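You operate a simulated robot arm through the tools that you are given. There is no shell and no other tool. Be economical: measure what you need, move in short steps, check, and stop when the job is done.

You are at the controls of a simulated two-armed robot. One attempt, no reset.

JOB
Renew the drying gel in the dry cabinet with the blue jar.
Fine: white jar out, blue jar uncapped and in, door shut and latched; hold the blue jar as you unscrew it; cap on the blue plate, white jar on the table; the display must read DRY. Set down upright: gel jar.

Only the result counts: the job must be done as asked and must still hold three seconds after the hand-in. Knocking over, shifting, dropping, spilling or breaking anything else fails it. A push-on lid holds only when it is set on centred and level and pressed home; a screw cap is set on level and turned clockwise until tight.

ROBOT AND FRAMES
Two 7-joint arms with two-finger parallel grippers on one trunk, on a base that drives. Base frame: it is fixed to the floor where the robot stands at the start and does not move with it; the origin is under the middle of the robot, x ahead of it, y to its left, z up. Readings come in mm, degrees, newtons and seconds.
The left shoulder is at the start at [70, 163, 1029], the right one opposite. With the tool pointing down near the work surface each hand reaches from about 340 to 860 mm from the robot's upright axis, wherever it stands, measured 20 degrees to its own side. Places, roughly: damp display [700, -300, 800]; dry cabinet door [900, 0, 600]; dry cabinet latch [800, -300, 700]; pull-out shelf [1100, -100, 600]; top of the pull-out shelf [1100, -100, 600]; top of the test table [900, -500, 900]; top of the tilt plate [1000, -200, 900]. Payload 3.43 kg a hand.
Tool frame (each hand has its own): the origin (TCP) lies between the finger pads and is the grasp point; the fingertips stand 34 mm ahead of it; z points along the fingers, y is the line along which they close. The gripper opens to 128 mm. The fingers are 24 mm wide and 12 mm thick; the gripper's body (48 by 130 mm) begins 96 mm behind the TCP.
Orientation is told as [roll, pitch, yaw] about the base's x, y, z axes, in that order, counted from this pose: with the fingers straight down and closing along the base's y, the tool's x points along the base's -x, its y along +y and its z along -z.

CONTROLS
- The arms move only by the tool nudge_tool. It takes "left_steps", "right_steps" or both (then of equal length, played together; a hand with none holds still); each is one flat list of numbers, 7 for each row, row after row: the shift along the tool's x, y, z in mm, then the turn, a rotation vector about the tool's x, y, z in degrees, then the opening, from 0 (shut) to 1 (fully open). In form: [x, y, z, rx, ry, rz, hand, x, y, z, rx, ry, rz, hand, ...]. A call has 1 to 8 rows; each row shifts and turns the commanded pose from where the row before left it, along the tool's axes as they then stand. Each row takes 0.2 s and may step no farther than 50 mm and 8.6 degrees from the row before; otherwise, or with a gripper value out of range, the whole call is refused. Where a pose cannot be reached the arm comes as near as it can. A force on the tool above 90 N (or 10 N above the force at the start of the call, whichever is more), or a blocked arm, ends the call early, and 0.2 s more pass. Each finger travels about 153 mm/s and halts on what it meets, pressing with about 31 N; the grip force reading is that of the motor and also rises with nothing between the fingers. The clock runs only during rows and for 0.2 s after the last one: add rows that do not move to give the fingers time. It gives the time, the measured TCP pose, the force on the tool (base axes), the opening and the grip force at its end, in the units of the frame above (readings bear some noise), with the torque about the TCP (base axes, N m) and any sound that the robot's microphone picked up.
- Cameras (640 x 400 px; columns grow to the right, rows downward): "scene" is now at [138, -31.8, 1277.3]; the picture's right is [-0.35, -0.94, 0.00], its down [-0.35, 0.13, -0.93] and it looks along [0.87, -0.32, -0.37] (base axes); focal length 214 px, centre (320, 200). "left" rides on the left gripper at [76, 11, -160] in its tool frame; the picture's right is [-0.15, 0.99, 0.00], its down [-0.88, -0.13, -0.46] and it looks along [-0.45, -0.07, 0.89] (tool axes); focal length 234 px, centre (320, 200). "right" rides on the right gripper at [76, -11, -160] in its tool frame; the picture's right is [0.15, 0.99, 0.00], its down [-0.88, 0.13, -0.46] and it looks along [-0.45, 0.07, 0.89] (tool axes); focal length 234 px, centre (320, 200). There is no depth. A picture from a camera that has moved, and an enlarged one, comes with that camera's place and axes in the base frame and with its lens.
- capture(camera): a new picture of that camera. No time passes.
- raise_lower(by): slides the trunk up (or, below 0, down) by that many mm; the arms and the scene camera ride with it, the base frame stays. It gives what a move gives, with no picture.
- roll_base(legs): drives the robot by 1 to 6 legs, each [ahead, left, turn to the left] in mm, mm and degrees, along the robot's own axes; the way and the turn of a leg run together, so that a leg with both is an arc; at most 1500 mm and 180 degrees a leg. The arms and the cameras ride along, it lands a little off, and it stops where it bumps. It gives what a move gives.
- aim_head(pan, tilt): turns the head with the scene camera to pan (to the left, within 86 degrees either way) and tilt (down, from -29 to 69), counted from straight ahead of the robot. It gives what a move gives.
- zoom(camera, box): a new picture of the part [left, top, right, bottom] of that camera's present view, enlarged. No time passes.
- close_job(): hands the job in; it is judged then, once.

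Go step by step. Nothing tells you exact positions but the pictures and the camera data: compare them with the known pose of the tool, close in by small moves and look again before you grip or let go. The budget is 120 turns and 92 pictures, counting those below and the enlarged ones. Unless the task says otherwise, let go and move clear before handing in, and close with one line.

The tools are called after "Request:" as name(argument=value, ...) on one line, values as JSON. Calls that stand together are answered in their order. nudge_tool: Moves the arms, as the interface text tells. Its arguments: {"type":"object","properties":{"left_steps":{"type":"array","items":{"type":"number"}},"right_steps":{"type":"array","items":{"type":"number"}}},"required":[]} The other tools are called the same way: raise_lower (by) slides the trunk up or down; roll_base (legs) drives the base; aim_head (pan, tilt) turns the head that bears the scene camera; capture (camera) takes a picture; zoom (camera, box) takes an enlarged picture of a part of a camera's view; close_job () hands the job in.

At the start:

```text
t: 0.0
left_tcp_pos: [645.9, 171.5, 1271.3]
left_ee_rot: [0.1, -0.1, 0.0]
left_wrist_force: [0.0, -1.3, -0.2]
left_torque: [0.02, -0.02, 0.01]
left_finger_gap: 128.0
left_gripper_force: 0.1
right_tcp_pos: [466.3, -231.6, 1233.7]
right_ee_rot: [0.0, 0.0, 0.1]
right_wrist_force: [-0.1, 0.3, 0.3]
right_torque: [0.0, -0.01, 0.01]
right_finger_gap: 128.0
right_gripper_force: 0.0
trunk travel left (down, up): [-509.0, 431.0]
robot x, y, heading: [-2.1, 3.6, -0.4]
head pan, tilt: [-20.4, 21.9]
```

scene: 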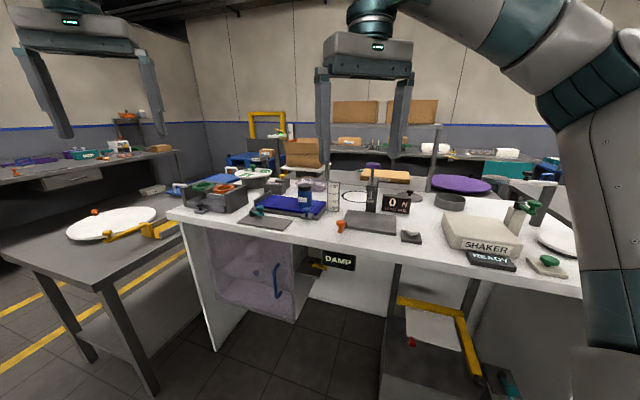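
right: 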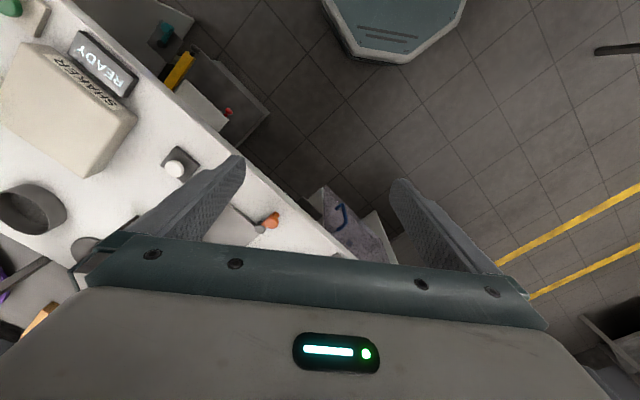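
left: 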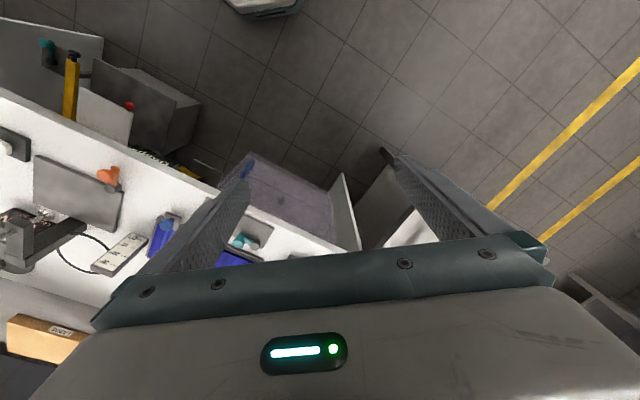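

I see a bench with a clear-doored cabinet beneath it, a blue handle, a yellow latch and a DAMP display. A blue jar seems to stand by a blue plate on top. I'll enlarge these parts.

Request:
zoom(camera="scene", box=[180, 220, 370, 340])

Request:
zoom(camera="scene", box=[170, 150, 430, 260])

```text
3.33 times, centred on (275, 280) of scene
camera zoom: at [138.0, -31.8, 1277.3], right [-0.35, -0.94, 0.0], down [-0.35, 0.13, -0.93], along [0.87, -0.32, -0.37], focal length 715 px, centre (470, -67)
```

zoom: 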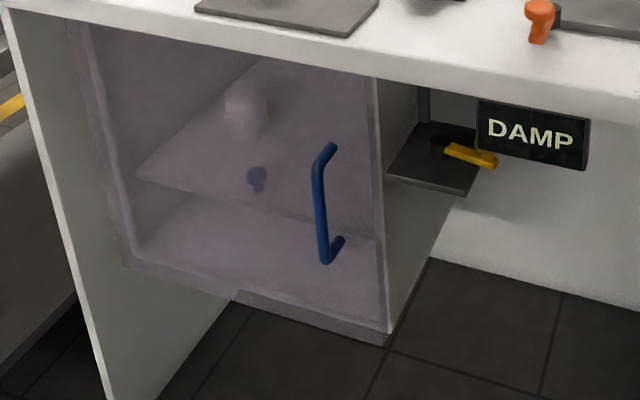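

```text
2.46 times, centred on (300, 205) of scene
camera zoom: at [138.0, -31.8, 1277.3], right [-0.35, -0.94, 0.0], down [-0.35, 0.13, -0.93], along [0.87, -0.32, -0.37], focal length 528 px, centre (369, 188)
```

zoom: 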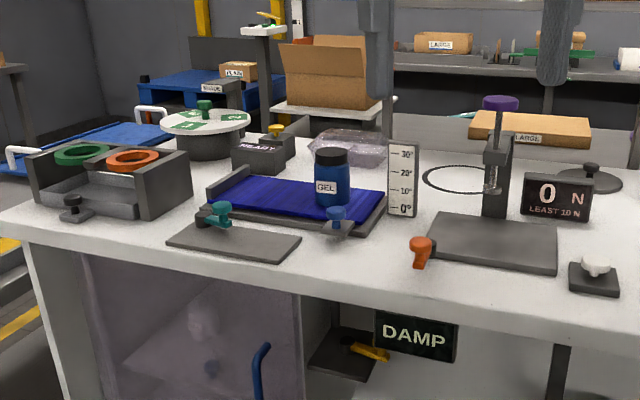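

The bench is turned about 38° to the right of the robot's heading, with its top near z≈940. I'll back up a little, turn to face it squarely, and look again.

Request:
roll_base(legs=[[-100, 0, 0], [0, 0, -38]])

Request:
aim_head(pan=15, tilt=35)

Request:
capture(camera="scene")

Request:
capture(camera="left")

Request:
capture(camera="right")

```text
t: 2.9
left_tcp_pos: [518.4, -256.7, 1271.6]
left_ee_rot: [0.0, -0.1, -37.5]
left_wrist_force: [0.5, -0.6, 0.1]
left_torque: [0.01, 0.04, 0.0]
left_finger_gap: 127.9
left_gripper_force: 0.0
right_tcp_pos: [128.8, -469.0, 1233.7]
right_ee_rot: [-0.1, 0.0, -37.6]
right_wrist_force: [0.6, 0.1, -0.8]
right_torque: [0.04, 0.0, 0.03]
right_finger_gap: 127.9
right_gripper_force: 0.1
trunk travel left (down, up): [-509.0, 431.0]
robot x, y, heading: [-97.6, 0.9, -37.4]
head pan, tilt: [-20.4, 21.9]
```

```text
t: 3.9
left_tcp_pos: [518.4, -257.3, 1270.8]
left_ee_rot: [0.0, -0.1, -37.5]
left_wrist_force: [0.1, 0.2, -0.1]
left_torque: [0.01, -0.01, -0.01]
left_finger_gap: 128.2
left_gripper_force: 0.0
right_tcp_pos: [129.3, -467.3, 1232.9]
right_ee_rot: [0.1, -0.1, -37.5]
right_wrist_force: [0.3, 0.2, 0.2]
right_torque: [0.01, -0.01, -0.02]
right_finger_gap: 128.0
right_gripper_force: 0.0
trunk travel left (down, up): [-509.0, 431.0]
robot x, y, heading: [-97.6, 0.6, -37.6]
head pan, tilt: [15.0, 35.0]
```

```text
86 pictures are left
camera scene: at [22.4, -64.0, 1256.6], right [-0.38, -0.92, 0.0], down [-0.53, 0.22, -0.82], along [0.76, -0.31, -0.57], focal length 214 px, centre (320, 200)
```

scene: 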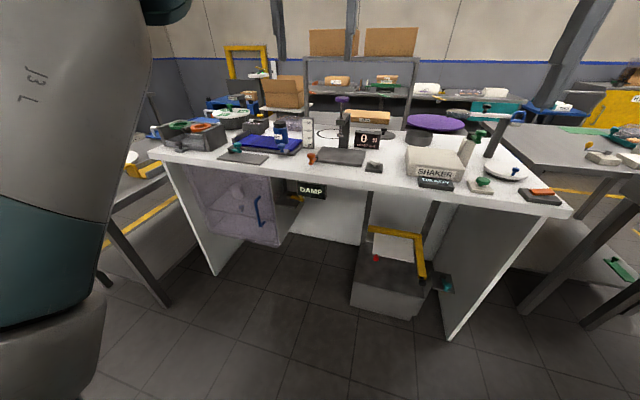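

```text
85 pictures are left
camera left: at [464.4, -201.9, 1430.5], right [0.72, 0.7, 0.0], down [0.62, -0.64, 0.46], along [0.32, -0.33, -0.89], focal length 234 px, centre (320, 200)
```

left: 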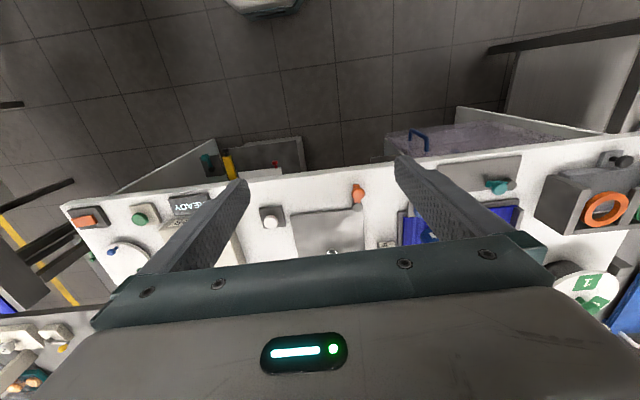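

```text
84 pictures are left
camera right: at [62.5, -430.4, 1394.1], right [0.49, 0.87, 0.0], down [0.78, -0.43, 0.46], along [0.4, -0.22, -0.89], focal length 234 px, centre (320, 200)
```

right: 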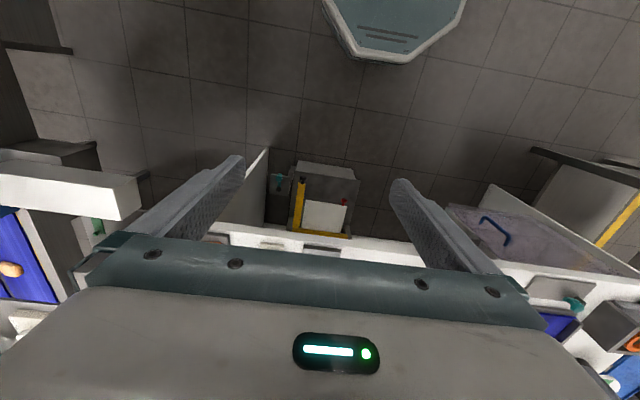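

Facing the bench now: edge normal heading is about −38°, top is at z≈895, and the door handle is near [812, −103, 678]. I'll take closer looks at the cabinet and the jar area.

Request:
zoom(camera="scene", box=[170, 150, 340, 256])

Request:
zoom(camera="scene", box=[200, 100, 360, 200])

```text
3.76 times, centred on (255, 203) of scene
camera zoom: at [22.4, -64.0, 1256.6], right [-0.38, -0.92, 0.0], down [-0.53, 0.22, -0.82], along [0.76, -0.31, -0.57], focal length 807 px, centre (565, 189)
```

zoom: 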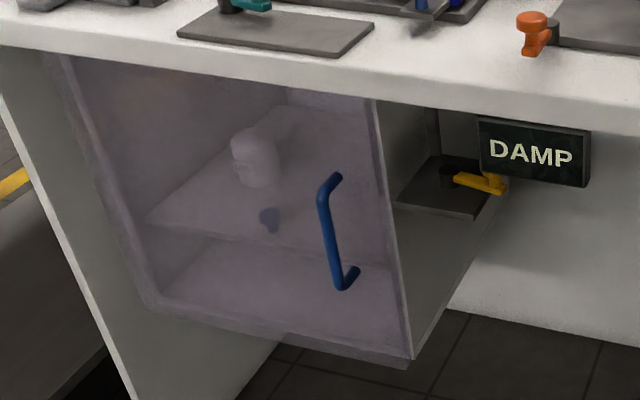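

```text
4.00 times, centred on (280, 150) of scene
camera zoom: at [22.4, -64.0, 1256.6], right [-0.38, -0.92, 0.0], down [-0.53, 0.22, -0.82], along [0.76, -0.31, -0.57], focal length 858 px, centre (480, 400)
```

zoom: 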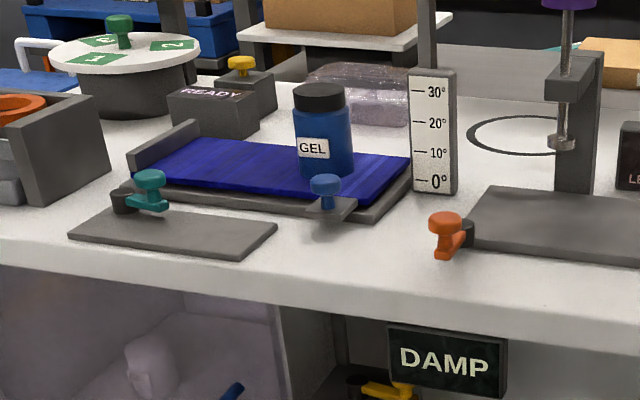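

The latch lever is near [805, −291, 700], the door is hinged on its left, and the white jar stands on a pull-out shelf with a blue knob. I'll lower the trunk to look in under the bench.

Request:
raise_lower(by=-380)

Request:
aim_head(pan=27, tilt=12)

Request:
capture(camera="scene")

Request:
zoom(camera="scene", box=[270, 160, 430, 260])

```text
t: 7.6
left_tcp_pos: [517.3, -256.6, 890.5]
left_ee_rot: [0.1, -0.2, -37.5]
left_wrist_force: [-0.1, -0.4, -0.1]
left_torque: [0.0, -0.02, -0.02]
left_finger_gap: 128.2
left_gripper_force: 0.1
right_tcp_pos: [130.9, -468.7, 854.1]
right_ee_rot: [-0.1, -0.1, -37.5]
right_wrist_force: [0.4, 0.1, 0.2]
right_torque: [0.01, -0.01, 0.01]
right_finger_gap: 127.8
right_gripper_force: 0.1
trunk travel left (down, up): [-129.0, 811.0]
robot x, y, heading: [-96.6, -2.7, -37.4]
head pan, tilt: [15.0, 35.0]
```

```text
t: 8.5
left_tcp_pos: [517.9, -258.4, 891.2]
left_ee_rot: [0.1, -0.1, -37.5]
left_wrist_force: [0.9, -0.8, 0.4]
left_torque: [0.0, -0.01, 0.04]
left_finger_gap: 128.1
left_gripper_force: 0.1
right_tcp_pos: [130.3, -468.2, 853.6]
right_ee_rot: [0.0, 0.0, -37.4]
right_wrist_force: [0.1, 0.6, 0.1]
right_torque: [0.01, -0.01, -0.01]
right_finger_gap: 128.0
right_gripper_force: 0.1
trunk travel left (down, up): [-129.0, 811.0]
robot x, y, heading: [-97.7, 0.7, -37.3]
head pan, tilt: [27.0, 12.0]
```

```text
81 pictures are left
camera scene: at [32.7, -47.2, 913.4], right [-0.18, -0.98, 0.0], down [-0.21, 0.04, -0.98], along [0.96, -0.18, -0.21], focal length 214 px, centre (320, 200)
```

scene: 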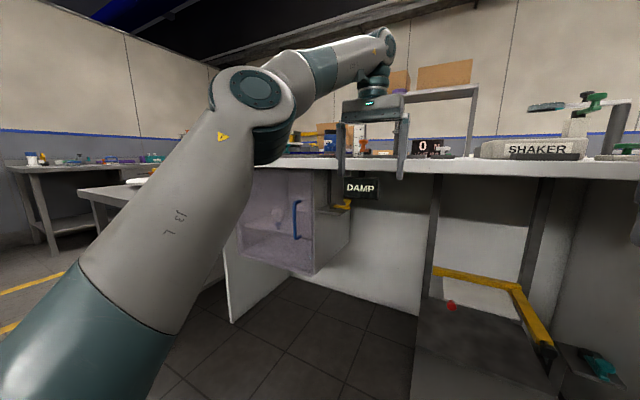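

```text
4.00 times, centred on (350, 210) of scene
camera zoom: at [32.7, -47.2, 913.4], right [-0.18, -0.98, 0.0], down [-0.21, 0.04, -0.98], along [0.96, -0.18, -0.21], focal length 858 px, centre (200, 160)
```

zoom: 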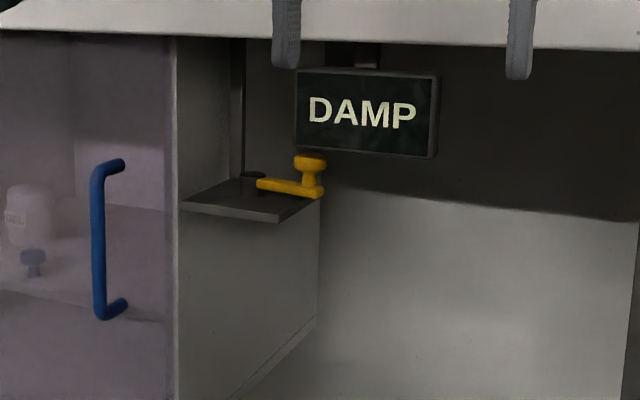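

The latch is a lever with a knob on its end. The knob is around [790, −292, 725] and the pivot about 58 mm to its left. I'll bring both hands lower and turn them to point forward, then drive in.

Request:
nudge_tool(left_steps=[33, 0, 35, 0, 0, 0, 1, 33, 0, 35, 0, 0, 0, 1, 33, 0, 35, 0, 0, 0, 1, 33, 0, 35, 0, 0, 0, 1, 33, 0, 35, 0, 0, 0, 1, 33, 0, 35, 0, 0, 0, 1, 0, 0, 0, 0, -8.4, 0, 1, 0, 0, 0, 0, -8.4, 0, 1], right_steps=[0, 0, 20, 0, 0, 0, 0.5, 0, 0, 20, 0, 0, 0, 0.5, 0, 0, 20, 0, 0, 0, 0.5, 0, 0, 20, 0, 0, 0, 0.5, 0, 0, 20, 0, 0, 0, 0.5, 0, 0, 20, 0, 0, 0, 0.5, 0, 0, 0, 0, -8.4, 0, 0.5, 0, 0, 0, 0, -8.4, 0, 0.5])

Request:
nudge_tool(left_steps=[0, 0, 0, 0, -8.2, 0, 1, 0, 0, 0, 0, -8.2, 0, 1, 0, 0, 0, 0, -8.2, 0, 1, 0, 0, 0, 0, -8.2, 0, 1, 0, 0, 0, 0, -8.2, 0, 1, 0, 0, 0, 0, -8.2, 0, 1, 0, 0, 0, 0, -8.2, 0, 1, 0, 0, 0, 0, -8.2, 0, 1], right_steps=[0, 0, 0, 0, -8.2, 0, 0.5, 0, 0, 0, 0, -8.2, 0, 0.5, 0, 0, 0, 0, -8.2, 0, 0.5, 0, 0, 0, 0, -8.2, 0, 0.5, 0, 0, 0, 0, -8.2, 0, 0.5, 0, 0, 0, 0, -8.2, 0, 0.5, 0, 0, 0, 0, -8.2, 0, 0.5, 0, 0, 0, 0, -8.2, 0, 0.5])

```text
t: 10.3
left_tcp_pos: [359.3, -138.2, 681.3]
left_ee_rot: [-0.1, -17.0, -37.4]
left_wrist_force: [0.3, -0.2, -0.4]
left_torque: [0.03, 0.02, 0.02]
left_finger_gap: 128.1
left_gripper_force: 0.1
right_tcp_pos: [129.2, -468.9, 734.8]
right_ee_rot: [0.2, -16.9, -37.6]
right_wrist_force: [0.2, -0.3, 0.3]
right_torque: [0.01, 0.02, 0.0]
right_finger_gap: 64.3
right_gripper_force: 0.1
trunk travel left (down, up): [-129.0, 811.0]
robot x, y, heading: [-102.1, 0.1, -37.5]
head pan, tilt: [27.0, 12.0]
```

```text
t: 12.1
left_tcp_pos: [417.7, -236.8, 767.2]
left_ee_rot: [0.0, -82.5, -37.4]
left_wrist_force: [0.6, 1.1, -0.1]
left_torque: [-0.03, -0.02, 0.01]
left_finger_gap: 127.7
left_gripper_force: 0.1
left hand out of reach, approached as far as the arm can: row 4, 5, 6, 7, 8
right_tcp_pos: [196.4, -515.7, 811.8]
right_ee_rot: [-0.3, -82.3, -37.1]
right_wrist_force: [-0.6, -0.4, 0.0]
right_torque: [-0.01, 0.03, -0.01]
right_finger_gap: 64.0
right_gripper_force: 0.0
right hand out of reach, approached as far as the arm can: row 5, 6, 7, 8
trunk travel left (down, up): [-129.0, 811.0]
robot x, y, heading: [-97.9, -1.5, -37.6]
head pan, tilt: [27.0, 12.0]
```

Both hands point nearly forward, but they are too close to the body. I'll move them ahead a bit and complete the turn.

Request:
nudge_tool(left_steps=[0, 0, 40, 0, -7.4, 0, 1, 0, 0, 40, 0, 0, 0, 1, 0, 0, 40, 0, 0, 0, 1], right_steps=[0, 0, 40, 0, -7.4, 0, 0.5, 0, 0, 40, 0, 0, 0, 0.5, 0, 0, 40, 0, 0, 0, 0.5])

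```text
t: 12.9
left_tcp_pos: [513.1, -306.7, 762.4]
left_ee_rot: [-12.7, -89.9, -24.7]
left_wrist_force: [-0.1, -0.1, 0.3]
left_torque: [0.03, 0.02, 0.01]
left_finger_gap: 127.9
left_gripper_force: 0.1
right_tcp_pos: [292.5, -588.8, 806.2]
right_ee_rot: [-10.3, -89.8, -27.3]
right_wrist_force: [-0.4, 0.8, 0.4]
right_torque: [0.01, -0.01, 0.01]
right_finger_gap: 64.0
right_gripper_force: 0.0
trunk travel left (down, up): [-129.0, 811.0]
robot x, y, heading: [-98.2, -1.6, -37.6]
head pan, tilt: [27.0, 12.0]
```

Both hands now point squarely at the bench. I'll use the left hand for the latch: adjust its height, retract the right hand, then drive ahead and left.

Request:
nudge_tool(left_steps=[18, 0, 0, 0, 0, 0, 0.5, 18, 0, 0, 0, 0, 0, 0.5], right_steps=[0, 0, -40, 0, 0, 0, 0.5, 0, 0, -40, 0, 0, 0, 0.5])

Request:
roll_base(legs=[[80, 180, 0]])

Request:
capture(camera="left")

Request:
aim_head(pan=10, tilt=15)

Request:
capture(camera="scene")

```text
t: 13.5
left_tcp_pos: [513.9, -307.7, 725.2]
left_ee_rot: [-36.0, -89.9, -1.3]
left_wrist_force: [-0.4, -1.1, -0.3]
left_torque: [0.0, -0.01, -0.03]
left_finger_gap: 64.0
left_gripper_force: 0.1
right_tcp_pos: [229.1, -537.9, 806.8]
right_ee_rot: [7.7, -89.8, -45.2]
right_wrist_force: [0.0, -0.1, -0.8]
right_torque: [0.0, 0.0, 0.01]
right_finger_gap: 63.8
right_gripper_force: 0.1
trunk travel left (down, up): [-129.0, 811.0]
robot x, y, heading: [-100.1, -0.1, -37.5]
head pan, tilt: [27.0, 12.0]
```

```text
t: 15.1
left_tcp_pos: [685.4, -213.2, 726.2]
left_ee_rot: [-20.0, -90.0, -17.6]
left_wrist_force: [-0.4, -0.4, 0.5]
left_torque: [-0.01, 0.04, 0.01]
left_finger_gap: 64.2
left_gripper_force: 0.1
right_tcp_pos: [400.9, -444.1, 808.3]
right_ee_rot: [-1.4, -89.7, -36.2]
right_wrist_force: [-0.1, -0.6, -0.6]
right_torque: [0.01, 0.02, -0.03]
right_finger_gap: 64.1
right_gripper_force: 0.2
trunk travel left (down, up): [-129.0, 811.0]
robot x, y, heading: [74.2, 96.4, -37.8]
head pan, tilt: [27.0, 12.0]
```

```text
79 pictures are left
camera left: at [566.7, -106.9, 650.1], right [0.6, 0.78, 0.15], down [-0.44, 0.17, 0.88], along [0.67, -0.6, 0.45], focal length 234 px, centre (320, 200)
```

left: 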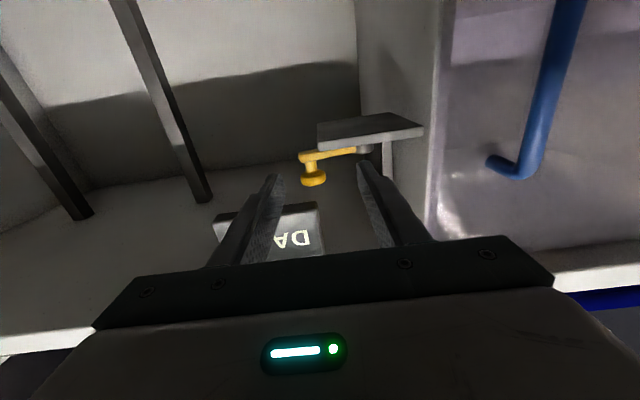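

```text
t: 15.9
left_tcp_pos: [685.5, -213.1, 726.9]
left_ee_rot: [-17.6, -90.0, -20.1]
left_wrist_force: [-0.5, 0.1, -0.2]
left_torque: [-0.02, -0.04, -0.01]
left_finger_gap: 64.1
left_gripper_force: 0.1
right_tcp_pos: [400.7, -443.3, 806.5]
right_ee_rot: [2.1, -89.7, -39.8]
right_wrist_force: [-0.8, 0.0, -0.1]
right_torque: [0.01, 0.0, 0.01]
right_finger_gap: 64.0
right_gripper_force: 0.0
trunk travel left (down, up): [-129.0, 811.0]
robot x, y, heading: [74.2, 97.9, -37.8]
head pan, tilt: [10.0, 15.0]
```

```text
78 pictures are left
camera scene: at [197.4, 22.3, 908.6], right [-0.46, -0.89, 0.0], down [-0.23, 0.12, -0.97], along [0.86, -0.45, -0.26], focal length 214 px, centre (320, 200)
```

scene: 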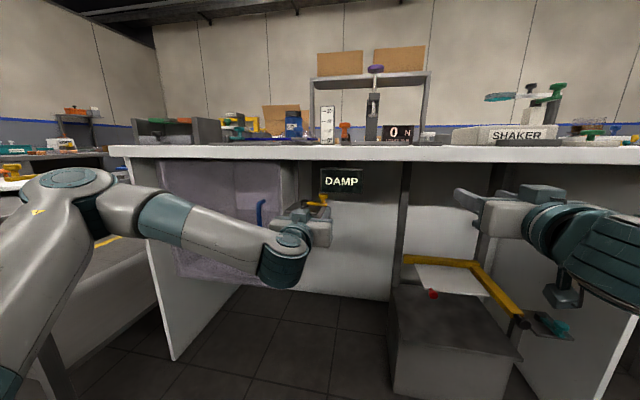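

The knob's height disagrees between views, so I'll enlarge the current scene view to triangulate it again.

Request:
zoom(camera="scene", box=[240, 150, 400, 250])

Request:
zoom(camera="left", box=[240, 90, 448, 220])

```text
4.00 times, centred on (320, 200) of scene
camera zoom: at [197.4, 22.3, 908.6], right [-0.46, -0.89, 0.0], down [-0.23, 0.12, -0.97], along [0.86, -0.45, -0.26], focal length 858 px, centre (320, 200)
```

zoom: 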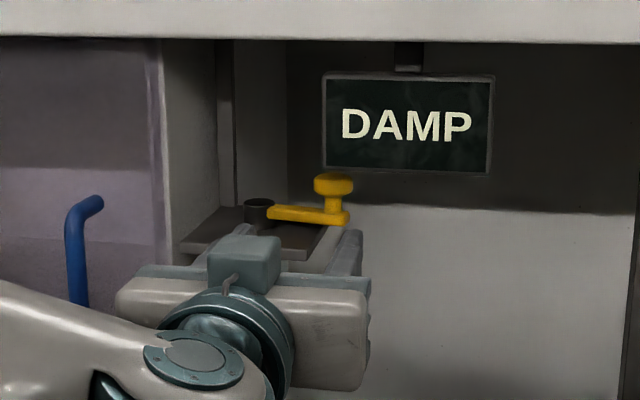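

```text
3.08 times, centred on (344, 155) of left
camera zoom: at [566.6, -106.9, 650.2], right [0.6, 0.78, 0.15], down [-0.44, 0.17, 0.88], along [0.67, -0.6, 0.45], focal length 720 px, centre (246, 338)
```

zoom: 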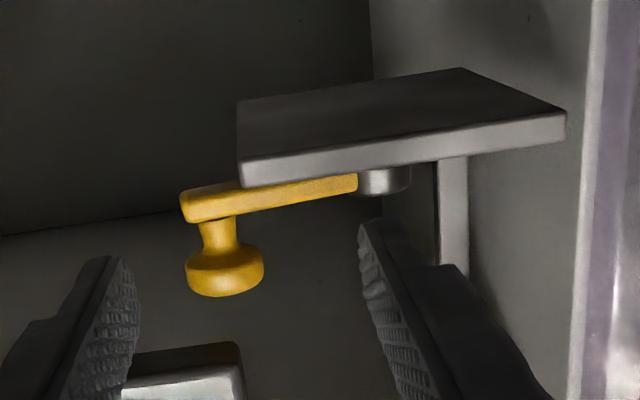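

Retriangulated, the knob's flange is about 90 mm ahead of the left TCP, 12 mm to the right and 24 mm up. I'll approach partway and check.

Request:
nudge_tool(left_steps=[-12, -6, 0, 0, 0, 0, 0.4, -12, -6, 0, 0, 0, 0, 0.4, 0, 0, 25, 0, 0, 0, 0.4, 0, 0, 25, 0, 0, 0, 0.4])

Request:
zoom(camera="left", box=[200, 90, 408, 220])

Request:
zoom(camera="scene", box=[270, 170, 370, 232])

```text
t: 16.9
left_tcp_pos: [718.5, -255.5, 751.4]
left_ee_rot: [-19.0, -89.9, -18.6]
left_wrist_force: [-0.2, 0.4, 0.3]
left_torque: [0.02, 0.0, 0.01]
left_finger_gap: 50.9
left_gripper_force: 0.1
right_tcp_pos: [400.8, -443.7, 805.8]
right_ee_rot: [1.4, -89.8, -39.2]
right_wrist_force: [-0.7, -0.2, 0.1]
right_torque: [0.01, 0.01, 0.0]
right_finger_gap: 64.1
right_gripper_force: 0.0
trunk travel left (down, up): [-129.0, 811.0]
robot x, y, heading: [73.7, 96.1, -37.7]
head pan, tilt: [10.0, 15.0]
```

```text
3.08 times, centred on (304, 155) of left
camera zoom: at [598.5, -148.4, 676.6], right [0.6, 0.78, 0.15], down [-0.44, 0.17, 0.88], along [0.67, -0.6, 0.45], focal length 720 px, centre (369, 338)
```

zoom: 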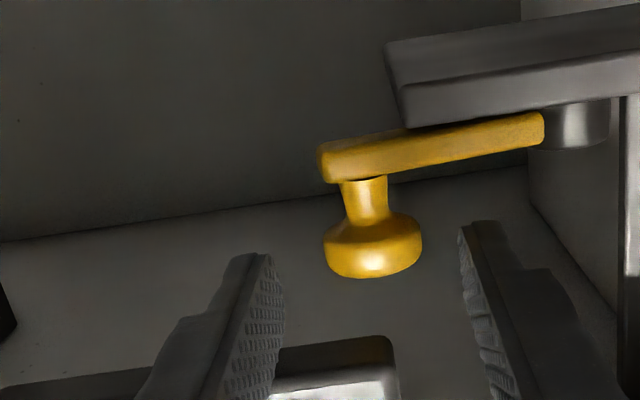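

```text
6.40 times, centred on (320, 201) of scene
camera zoom: at [197.5, 22.2, 908.6], right [-0.47, -0.89, 0.0], down [-0.23, 0.12, -0.97], along [0.86, -0.45, -0.26], focal length 1373 px, centre (320, 194)
```

zoom: 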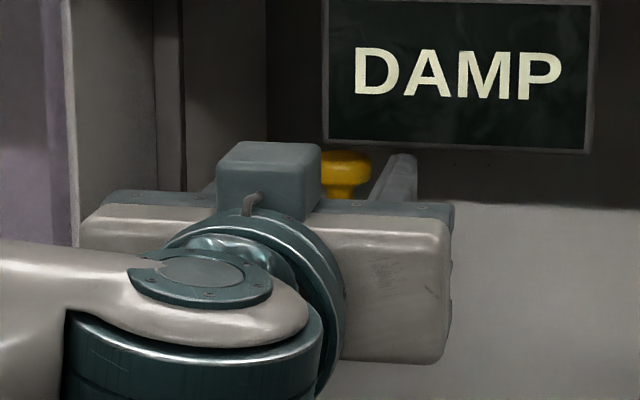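

The knob now lies straight ahead by about 47 mm. I'll move onto it and close gently.

Request:
nudge_tool(left_steps=[0, 0, 23, 0, 0, 0, 0.4, 0, 0, 22, 0, 0, 0, 0.4, 0, 0, 0, 0, 0, 0, 0.15, 0, 0, 0, 0, 0, 0, 0.15])

Request:
zoom(camera="left", box=[200, 90, 408, 220])

```text
t: 17.9
left_tcp_pos: [754.4, -280.3, 749.4]
left_ee_rot: [-43.7, -89.9, 6.2]
left_wrist_force: [3.1, 5.8, 1.0]
left_torque: [0.02, -0.03, 0.16]
left_finger_gap: 28.6
left_gripper_force: 44.9
right_tcp_pos: [401.0, -442.3, 806.7]
right_ee_rot: [-5.8, -89.7, -31.9]
right_wrist_force: [0.2, -0.5, 0.1]
right_torque: [-0.02, -0.01, 0.0]
right_finger_gap: 64.1
right_gripper_force: 0.1
trunk travel left (down, up): [-129.0, 811.0]
robot x, y, heading: [75.2, 93.6, -37.7]
head pan, tilt: [10.0, 15.0]
```

```text
3.08 times, centred on (304, 155) of left
camera zoom: at [633.7, -174.3, 674.0], right [0.6, 0.78, 0.14], down [-0.44, 0.17, 0.88], along [0.67, -0.59, 0.45], focal length 720 px, centre (369, 338)
```

zoom: 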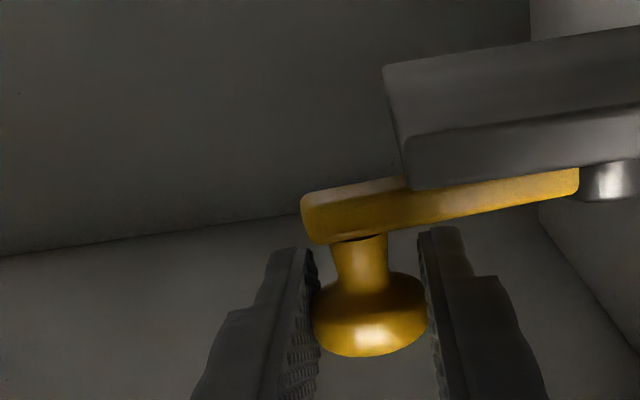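

The knob is gripped. I'll try swinging it toward the robot in a small step and read the force.

Request:
nudge_tool(left_steps=[0, 0, -5, 0, 0, 0, 0.15, 0, 0.5, -5, 0, 0, 0, 0.15, 0, 1, -5, 0, 0, 0, 0.15])

```text
t: 18.7
left_tcp_pos: [745.1, -268.4, 750.3]
left_ee_rot: [-66.4, -89.8, 28.8]
left_wrist_force: [19.8, 1.1, 8.8]
left_torque: [-0.28, -0.26, -0.5]
left_finger_gap: 29.1
left_gripper_force: 44.7
right_tcp_pos: [401.9, -443.5, 806.7]
right_ee_rot: [-11.7, -89.7, -26.0]
right_wrist_force: [0.1, 0.1, 0.4]
right_torque: [0.02, 0.02, 0.02]
right_finger_gap: 63.9
right_gripper_force: 0.0
trunk travel left (down, up): [-129.0, 811.0]
robot x, y, heading: [77.3, 95.3, -37.7]
head pan, tilt: [10.0, 15.0]
```

Request:
zoom(camera="left", box=[200, 90, 408, 220])

```text
3.08 times, centred on (304, 155) of left
camera zoom: at [624.4, -162.9, 673.9], right [0.6, 0.78, 0.14], down [-0.44, 0.18, 0.88], along [0.67, -0.59, 0.45], focal length 720 px, centre (369, 338)
```

zoom: 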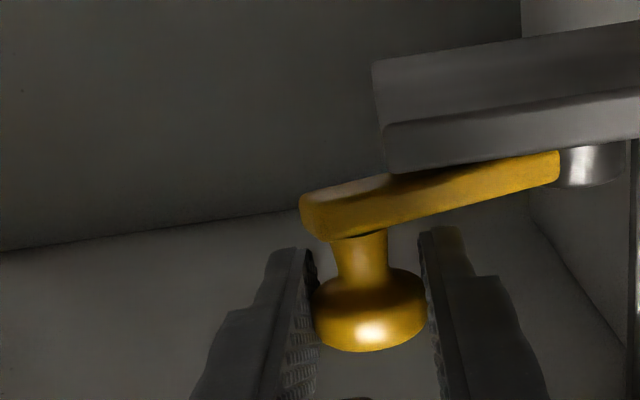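

The lever turns toward the robot. I'll continue along the arc.

Request:
nudge_tool(left_steps=[0, 2.65, -7.9, 0, 0, 0, 0.15, 0, 3.7, -7.5, 0, 0, 0, 0.15, 0, 4.7, -6.9, 0, 0, 0, 0.15, 0, 5.7, -6.2, 0, 0, 0, 0.15, 0, 6.5, -5.3, 0, 0, 0, 0.15])

Request:
zoom(camera="left", box=[200, 90, 408, 220])

```text
t: 19.9
left_tcp_pos: [730.4, -232.5, 750.2]
left_ee_rot: [-76.1, -89.9, 38.3]
left_wrist_force: [16.4, -8.5, 16.4]
left_torque: [-0.31, -0.04, -0.44]
left_finger_gap: 28.9
left_gripper_force: 45.1
right_tcp_pos: [400.9, -443.0, 807.0]
right_ee_rot: [0.3, -89.7, -38.1]
right_wrist_force: [0.0, -0.1, -0.6]
right_torque: [0.0, 0.0, -0.01]
right_finger_gap: 64.0
right_gripper_force: 0.1
trunk travel left (down, up): [-129.0, 811.0]
robot x, y, heading: [77.7, 96.7, -37.6]
head pan, tilt: [10.0, 15.0]
```

```text
3.08 times, centred on (304, 155) of left
camera zoom: at [610.5, -125.7, 673.6], right [0.61, 0.78, 0.15], down [-0.44, 0.18, 0.88], along [0.66, -0.6, 0.45], focal length 720 px, centre (369, 338)
```

zoom: 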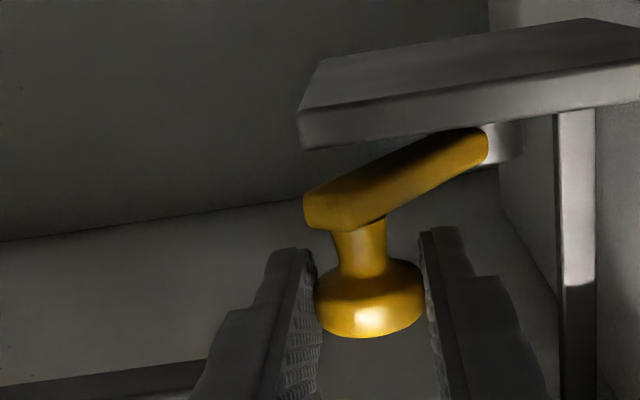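

Request:
nudge_tool(left_steps=[0, 7.1, -5, 0, 0, 0, 0.15, 0, 7.7, -3.9, 0, 0, 0, 0.15, 0, 8.2, -2.8, 0, 0, 0, 0.15, 0, 8.5, -1.7, 0, 0, 0, 0.15, 0, 8.6, -0.5, 0, 0, 0, 0.15])

Request:
zoom(camera="left", box=[200, 90, 408, 220])

Request:
capture(camera="scene")

```text
t: 21.1
left_tcp_pos: [740.9, -192.5, 749.7]
left_ee_rot: [14.9, -89.7, -52.6]
left_wrist_force: [-11.9, -5.0, -1.3]
left_torque: [-0.29, -0.14, -0.52]
left_finger_gap: 29.1
left_gripper_force: 45.3
right_tcp_pos: [399.9, -443.5, 806.2]
right_ee_rot: [20.5, -89.8, -58.2]
right_wrist_force: [-0.5, -0.2, -0.2]
right_torque: [0.0, 0.01, 0.02]
right_finger_gap: 63.9
right_gripper_force: 0.0
trunk travel left (down, up): [-129.0, 811.0]
robot x, y, heading: [74.3, 97.0, -37.7]
head pan, tilt: [10.0, 15.0]
```

```text
3.08 times, centred on (304, 155) of left
camera zoom: at [622.4, -84.9, 673.8], right [0.61, 0.78, 0.15], down [-0.44, 0.17, 0.88], along [0.66, -0.6, 0.45], focal length 720 px, centre (369, 338)
```

zoom: 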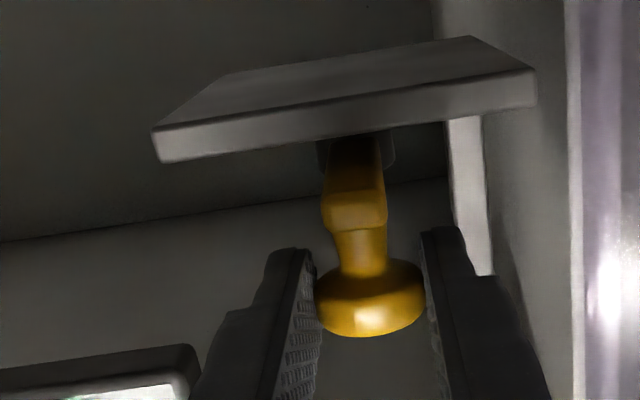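

```text
69 pictures are left
camera scene: at [196.4, 21.8, 908.5], right [-0.47, -0.89, 0.0], down [-0.23, 0.12, -0.97], along [0.86, -0.45, -0.26], focal length 214 px, centre (320, 200)
```

scene: 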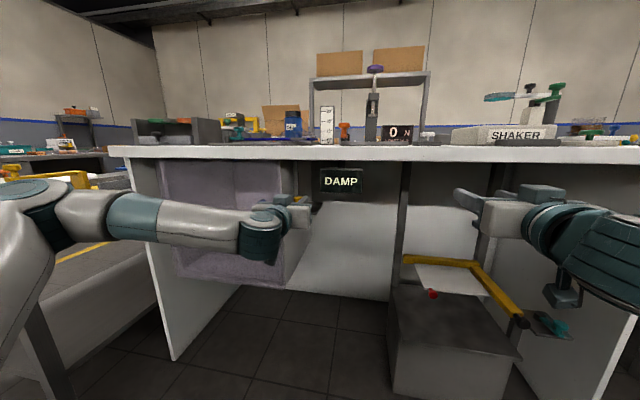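

The lever is at about 90°. I'll check whether it has reached its stop.

Request:
nudge_tool(left_steps=[0, 5, 0.5, 0, 0, 0, 0.15, 0, 5, 1, 0, 0, 0, 0.15])

```text
t: 21.7
left_tcp_pos: [742.2, -191.3, 749.2]
left_ee_rot: [45.5, -89.5, -84.3]
left_wrist_force: [-43.4, -18.9, -11.1]
left_torque: [-0.2, -0.53, -0.85]
left_finger_gap: 29.2
left_gripper_force: 44.9
right_tcp_pos: [397.3, -445.6, 806.5]
right_ee_rot: [53.6, -89.7, -91.4]
right_wrist_force: [0.1, -0.1, -0.5]
right_torque: [0.05, 0.01, 0.02]
right_finger_gap: 64.1
right_gripper_force: 0.0
trunk travel left (down, up): [-129.0, 811.0]
robot x, y, heading: [74.1, 95.5, -37.8]
head pan, tilt: [10.0, 15.0]
```

The lever hits its stop at 90°. I'll release it, back off, and move over to the door handle.

Request:
nudge_tool(left_steps=[0, -5, 0, 0, 0, 0, 0.15, 0, 0, 0, 0, 0, 0, 0.5, 0, 0, 0, 0, 0, 0, 0.5, 0, 0, -40, 0, 0, 0, 0.5, 0, 0, -40, 0, 0, 0, 0.5, 0, 0, -40, 0, 0, 0, 0.5, 35, 0, -10, 0, 0, 0, 0.5, 35, 0, 0, 0, 0, 0, 0.5])

Request:
zoom(camera="left", box=[120, 0, 632, 320])

Request:
zoom(camera="scene", box=[130, 130, 370, 280])

```text
t: 23.5
left_tcp_pos: [663.1, -130.8, 718.8]
left_ee_rot: [-14.9, -89.8, -22.9]
left_wrist_force: [1.0, -0.3, 0.1]
left_torque: [-0.03, 0.02, 0.0]
left_finger_gap: 64.1
left_gripper_force: 0.0
left hand out of reach, approached as far as the arm can: row 6, 7, 8
right_tcp_pos: [401.0, -442.8, 807.4]
right_ee_rot: [1.0, -89.8, -38.7]
right_wrist_force: [-1.0, 0.9, -0.4]
right_torque: [-0.02, 0.0, 0.01]
right_finger_gap: 63.9
right_gripper_force: 0.1
trunk travel left (down, up): [-129.0, 811.0]
robot x, y, heading: [75.8, 95.7, -37.6]
head pan, tilt: [10.0, 15.0]
```

```text
1.25 times, centred on (376, 160) of left
camera zoom: at [542.8, -23.7, 644.8], right [0.6, 0.78, 0.15], down [-0.44, 0.17, 0.88], along [0.67, -0.6, 0.45], focal length 293 px, centre (250, 250)
```

zoom: 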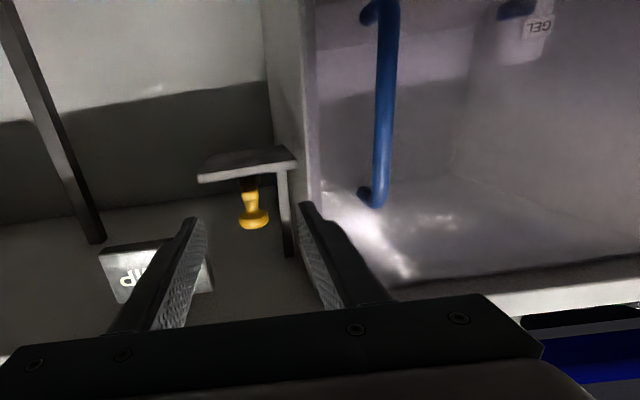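

```text
2.67 times, centred on (250, 205) of scene
camera zoom: at [197.5, 22.3, 908.5], right [-0.46, -0.89, 0.0], down [-0.23, 0.12, -0.97], along [0.86, -0.45, -0.26], focal length 572 px, centre (507, 187)
```

zoom: 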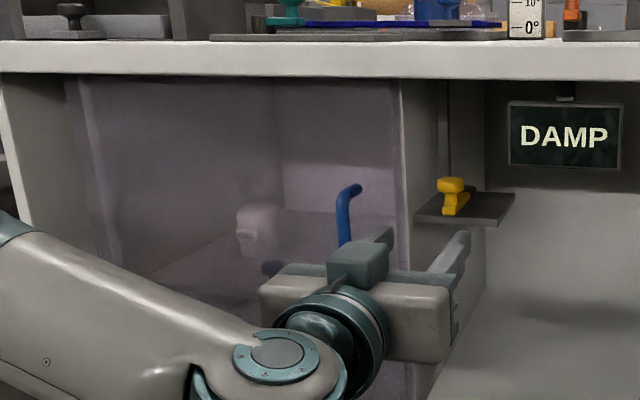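

The handle bar is about 84 mm ahead, 101 mm left and 45 mm below the left TCP. I'll drive left and look.

Request:
roll_base(legs=[[0, 101, 0]])

Request:
nudge_tool(left_steps=[20, 0, 10, 0, 0, 0, 0.5, 20, 0, 10, 0, 0, 0, 0.5])

Request:
capture(camera="left")

```text
t: 24.6
left_tcp_pos: [724.3, -51.3, 721.0]
left_ee_rot: [-18.2, -89.8, -19.5]
left_wrist_force: [0.0, 0.4, 0.7]
left_torque: [-0.02, -0.03, -0.03]
left_finger_gap: 63.8
left_gripper_force: 0.1
right_tcp_pos: [463.4, -363.4, 807.8]
right_ee_rot: [-2.7, -89.8, -35.1]
right_wrist_force: [0.0, -1.1, 0.1]
right_torque: [0.02, 0.01, -0.02]
right_finger_gap: 64.0
right_gripper_force: 0.0
trunk travel left (down, up): [-129.0, 811.0]
robot x, y, heading: [140.9, 174.3, -37.7]
head pan, tilt: [10.0, 15.0]
```

```text
t: 25.2
left_tcp_pos: [724.8, -49.9, 721.0]
left_ee_rot: [-11.1, -89.8, -26.6]
left_wrist_force: [0.4, 0.7, -0.5]
left_torque: [0.02, 0.01, 0.03]
left_finger_gap: 63.8
left_gripper_force: 0.1
left hand out of reach, approached as far as the arm can: row 1, 2
right_tcp_pos: [463.9, -362.9, 807.0]
right_ee_rot: [3.0, -89.7, -40.7]
right_wrist_force: [-0.6, -0.4, 0.2]
right_torque: [0.01, 0.02, 0.01]
right_finger_gap: 64.0
right_gripper_force: 0.0
trunk travel left (down, up): [-129.0, 811.0]
robot x, y, heading: [135.7, 171.1, -37.7]
head pan, tilt: [10.0, 15.0]
```

```text
66 pictures are left
camera left: at [604.9, 56.5, 645.1], right [0.6, 0.78, 0.15], down [-0.44, 0.17, 0.88], along [0.67, -0.6, 0.45], focal length 234 px, centre (320, 200)
```

left: 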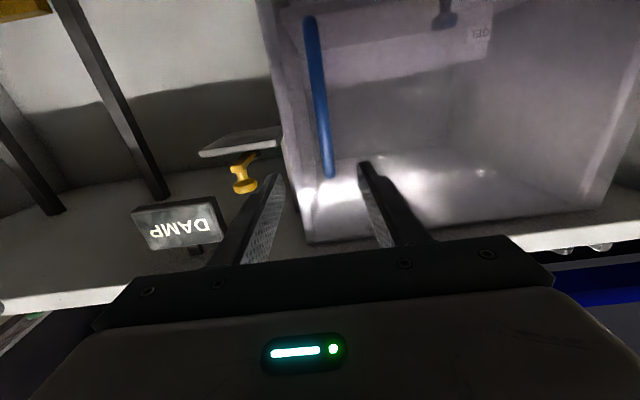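

The handle is aligned laterally; the height must drop, so I'll lower the trunk and move forward.

Request:
raise_lower(by=-48)

Request:
nudge_tool(left_steps=[0, 4, 25, 0, 0, 0, 0.5, 0, 4, 25, 0, 0, 0, 0.5])

Request:
capture(camera="left")

```text
t: 26.1
left_tcp_pos: [724.8, -48.9, 671.7]
left_ee_rot: [-14.3, -89.8, -23.2]
left_wrist_force: [-0.3, 0.3, 0.6]
left_torque: [0.01, -0.02, 0.0]
left_finger_gap: 64.1
left_gripper_force: 0.1
right_tcp_pos: [462.8, -364.1, 759.2]
right_ee_rot: [3.2, -89.7, -40.9]
right_wrist_force: [0.2, -0.1, -0.4]
right_torque: [-0.04, 0.03, 0.01]
right_finger_gap: 64.0
right_gripper_force: 0.0
trunk travel left (down, up): [-81.0, 859.0]
robot x, y, heading: [138.7, 175.4, -37.7]
head pan, tilt: [10.0, 15.0]
```

```text
t: 26.7
left_tcp_pos: [769.8, -59.0, 681.2]
left_ee_rot: [-34.7, -89.3, -2.5]
left_wrist_force: [0.0, 1.6, 0.6]
left_torque: [0.05, 0.07, 0.01]
left_finger_gap: 63.8
left_gripper_force: 0.0
left hand out of reach, approached as far as the arm can: row 2
right_tcp_pos: [463.9, -362.3, 758.4]
right_ee_rot: [-13.9, -89.9, -23.7]
right_wrist_force: [0.9, 0.1, 0.0]
right_torque: [0.0, 0.0, -0.04]
right_finger_gap: 64.1
right_gripper_force: 0.0
trunk travel left (down, up): [-81.0, 859.0]
robot x, y, heading: [137.6, 175.1, -37.7]
head pan, tilt: [10.0, 15.0]
```

```text
65 pictures are left
camera left: at [648.1, 47.5, 607.2], right [0.6, 0.79, 0.14], down [-0.43, 0.17, 0.89], along [0.67, -0.59, 0.44], focal length 234 px, centre (320, 200)
```

left: 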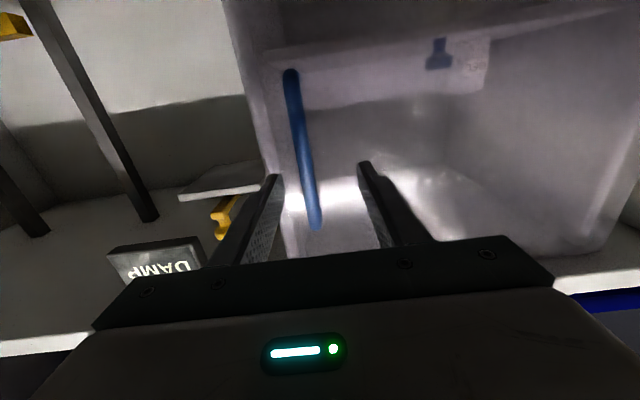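

The hand drifted left by about 14 mm. I'll correct with the base, driving it forward onto the handle, since the arm is near a joint limit.

Request:
roll_base(legs=[[0, -14, 0], [42, 0, 0]])

Request:
capture(camera="left")

```text
t: 28.0
left_tcp_pos: [793.6, -96.5, 681.4]
left_ee_rot: [-26.7, -89.3, -10.6]
left_wrist_force: [-0.2, 0.0, 0.0]
left_torque: [-0.01, -0.01, 0.02]
left_finger_gap: 63.9
left_gripper_force: 0.0
right_tcp_pos: [488.7, -400.3, 759.4]
right_ee_rot: [2.0, -89.8, -39.5]
right_wrist_force: [0.2, -0.2, -0.6]
right_torque: [0.03, 0.04, 0.02]
right_finger_gap: 63.9
right_gripper_force: 0.0
trunk travel left (down, up): [-81.0, 859.0]
robot x, y, heading: [163.0, 135.0, -37.6]
head pan, tilt: [10.0, 15.0]
```

```text
64 pictures are left
camera left: at [672.3, 9.8, 607.5], right [0.6, 0.79, 0.14], down [-0.43, 0.17, 0.89], along [0.67, -0.59, 0.44], focal length 234 px, centre (320, 200)
```

left: 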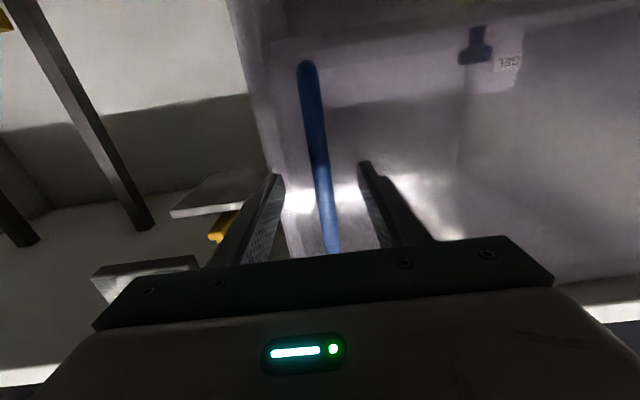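

The bar lies between the pads. I'll close on it.

Request:
nudge_tool(left_steps=[0, 0, 0, 0, 0, 0, 0.25, 0, 0, 0, 0, 0, 0, 0.05, 0, 0, 0, 0, 0, 0, 0.02, 0, 0, 0, 0, 0, 0, 0.02])

Request:
capture(camera="left")

Request:
zoom(camera="scene", box=[130, 130, 370, 280])

```text
t: 29.0
left_tcp_pos: [796.4, -93.5, 682.7]
left_ee_rot: [-36.9, -89.3, -0.2]
left_wrist_force: [15.0, 17.2, 4.1]
left_torque: [0.81, -0.18, 0.05]
left_finger_gap: 14.0
left_gripper_force: 44.9
right_tcp_pos: [490.0, -397.9, 760.2]
right_ee_rot: [-23.0, -89.7, -14.5]
right_wrist_force: [0.1, 0.5, -0.1]
right_torque: [0.01, -0.01, -0.01]
right_finger_gap: 63.8
right_gripper_force: 0.1
trunk travel left (down, up): [-81.0, 859.0]
robot x, y, heading: [163.7, 140.4, -37.7]
head pan, tilt: [10.0, 15.0]
```

```text
63 pictures are left
camera left: at [673.8, 11.6, 607.5], right [0.6, 0.79, 0.14], down [-0.43, 0.17, 0.89], along [0.68, -0.59, 0.44], focal length 234 px, centre (320, 200)
```

left: 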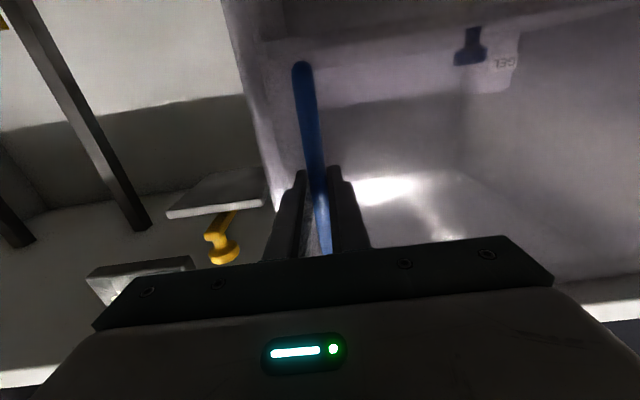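

```text
2.67 times, centred on (250, 205) of scene
camera zoom: at [285.8, 66.9, 860.6], right [-0.46, -0.89, 0.0], down [-0.23, 0.12, -0.97], along [0.86, -0.45, -0.26], focal length 572 px, centre (507, 187)
```

zoom: 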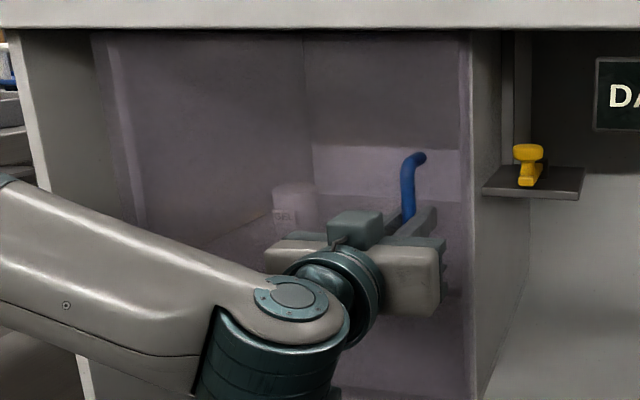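

The bar is gripped (14 mm). The hinge is at the left, about 359 mm away. I'll test-pull with a short base move.

Request:
roll_base(legs=[[-31, 5, 0]])

Request:
capture(camera="left")

```text
t: 29.8
left_tcp_pos: [774.3, -69.2, 681.0]
left_ee_rot: [-44.2, -89.3, 7.5]
left_wrist_force: [28.8, 23.5, 7.7]
left_torque: [0.85, -0.05, -0.04]
left_finger_gap: 13.9
left_gripper_force: 45.6
right_tcp_pos: [468.5, -375.3, 758.9]
right_ee_rot: [-32.7, -89.7, -4.6]
right_wrist_force: [-0.4, 0.3, -0.5]
right_torque: [0.03, -0.02, 0.02]
right_finger_gap: 64.4
right_gripper_force: 0.1
trunk travel left (down, up): [-81.0, 859.0]
robot x, y, heading: [141.9, 164.2, -37.9]
head pan, tilt: [10.0, 15.0]
```

```text
61 pictures are left
camera left: at [652.6, 34.9, 607.3], right [0.6, 0.79, 0.14], down [-0.43, 0.17, 0.89], along [0.68, -0.59, 0.44], focal length 234 px, centre (320, 200)
```

left: 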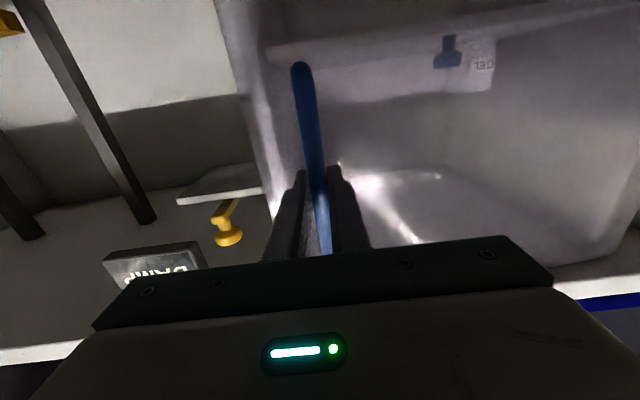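

The door is opening. I'll follow the arc, with a slight leftward correction to relieve the side load.

Request:
roll_base(legs=[[-60, 24, 0], [-41, 20, 0], [-41, 26, 0]])

Request:
capture(camera="scene")

```text
t: 31.8
left_tcp_pos: [703.1, 71.7, 680.7]
left_ee_rot: [-31.4, -89.4, -5.5]
left_wrist_force: [-8.2, -2.0, -7.5]
left_torque: [0.46, -0.06, -0.01]
left_finger_gap: 13.7
left_gripper_force: 45.2
right_tcp_pos: [397.3, -232.9, 758.3]
right_ee_rot: [8.9, -89.8, -46.4]
right_wrist_force: [-0.3, 0.4, -0.8]
right_torque: [0.0, 0.0, 0.0]
right_finger_gap: 64.2
right_gripper_force: 0.1
trunk travel left (down, up): [-81.0, 859.0]
robot x, y, heading: [68.7, 307.2, -37.5]
head pan, tilt: [10.0, 15.0]
```

```text
60 pictures are left
camera scene: at [192.1, 231.9, 860.6], right [-0.46, -0.89, 0.0], down [-0.23, 0.12, -0.97], along [0.86, -0.45, -0.26], focal length 214 px, centre (320, 200)
```

scene: 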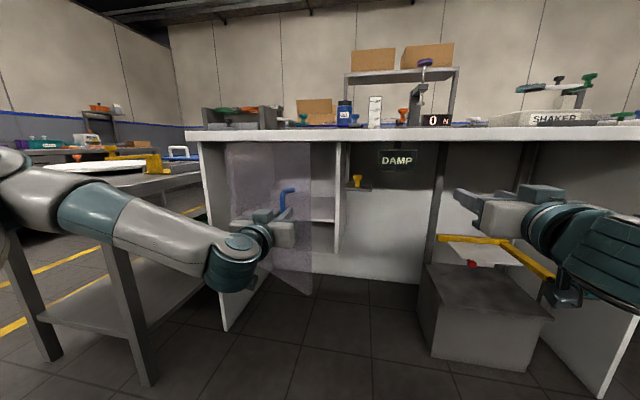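

The door is about 30° open and the force is low. I'll continue the arc.

Request:
roll_base(legs=[[-36, 31, 0], [-32, 35, 0], [-27, 39, 0], [-22, 42, 0]])

Request:
capture(camera="left")

```text
t: 34.3
left_tcp_pos: [699.4, 260.7, 681.0]
left_ee_rot: [-37.1, -89.3, 0.3]
left_wrist_force: [18.7, -4.6, 6.4]
left_torque: [0.15, -0.58, -0.07]
left_finger_gap: 13.6
left_gripper_force: 44.7
right_tcp_pos: [394.2, -45.9, 758.1]
right_ee_rot: [-2.4, -89.7, -35.2]
right_wrist_force: [-1.4, 0.5, 0.9]
right_torque: [-0.02, 0.01, 0.03]
right_finger_gap: 64.2
right_gripper_force: 0.1
trunk travel left (down, up): [-81.0, 859.0]
robot x, y, heading: [65.8, 492.8, -37.6]
head pan, tilt: [10.0, 15.0]
```

```text
59 pictures are left
camera left: at [578.1, 364.9, 607.4], right [0.59, 0.79, 0.14], down [-0.43, 0.17, 0.89], along [0.68, -0.59, 0.44], focal length 234 px, centre (320, 200)
```

left: 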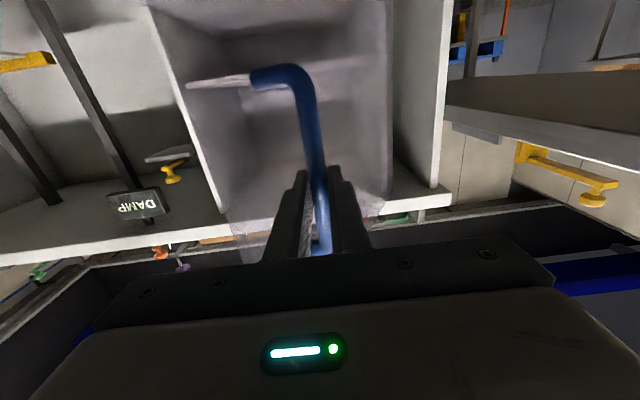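

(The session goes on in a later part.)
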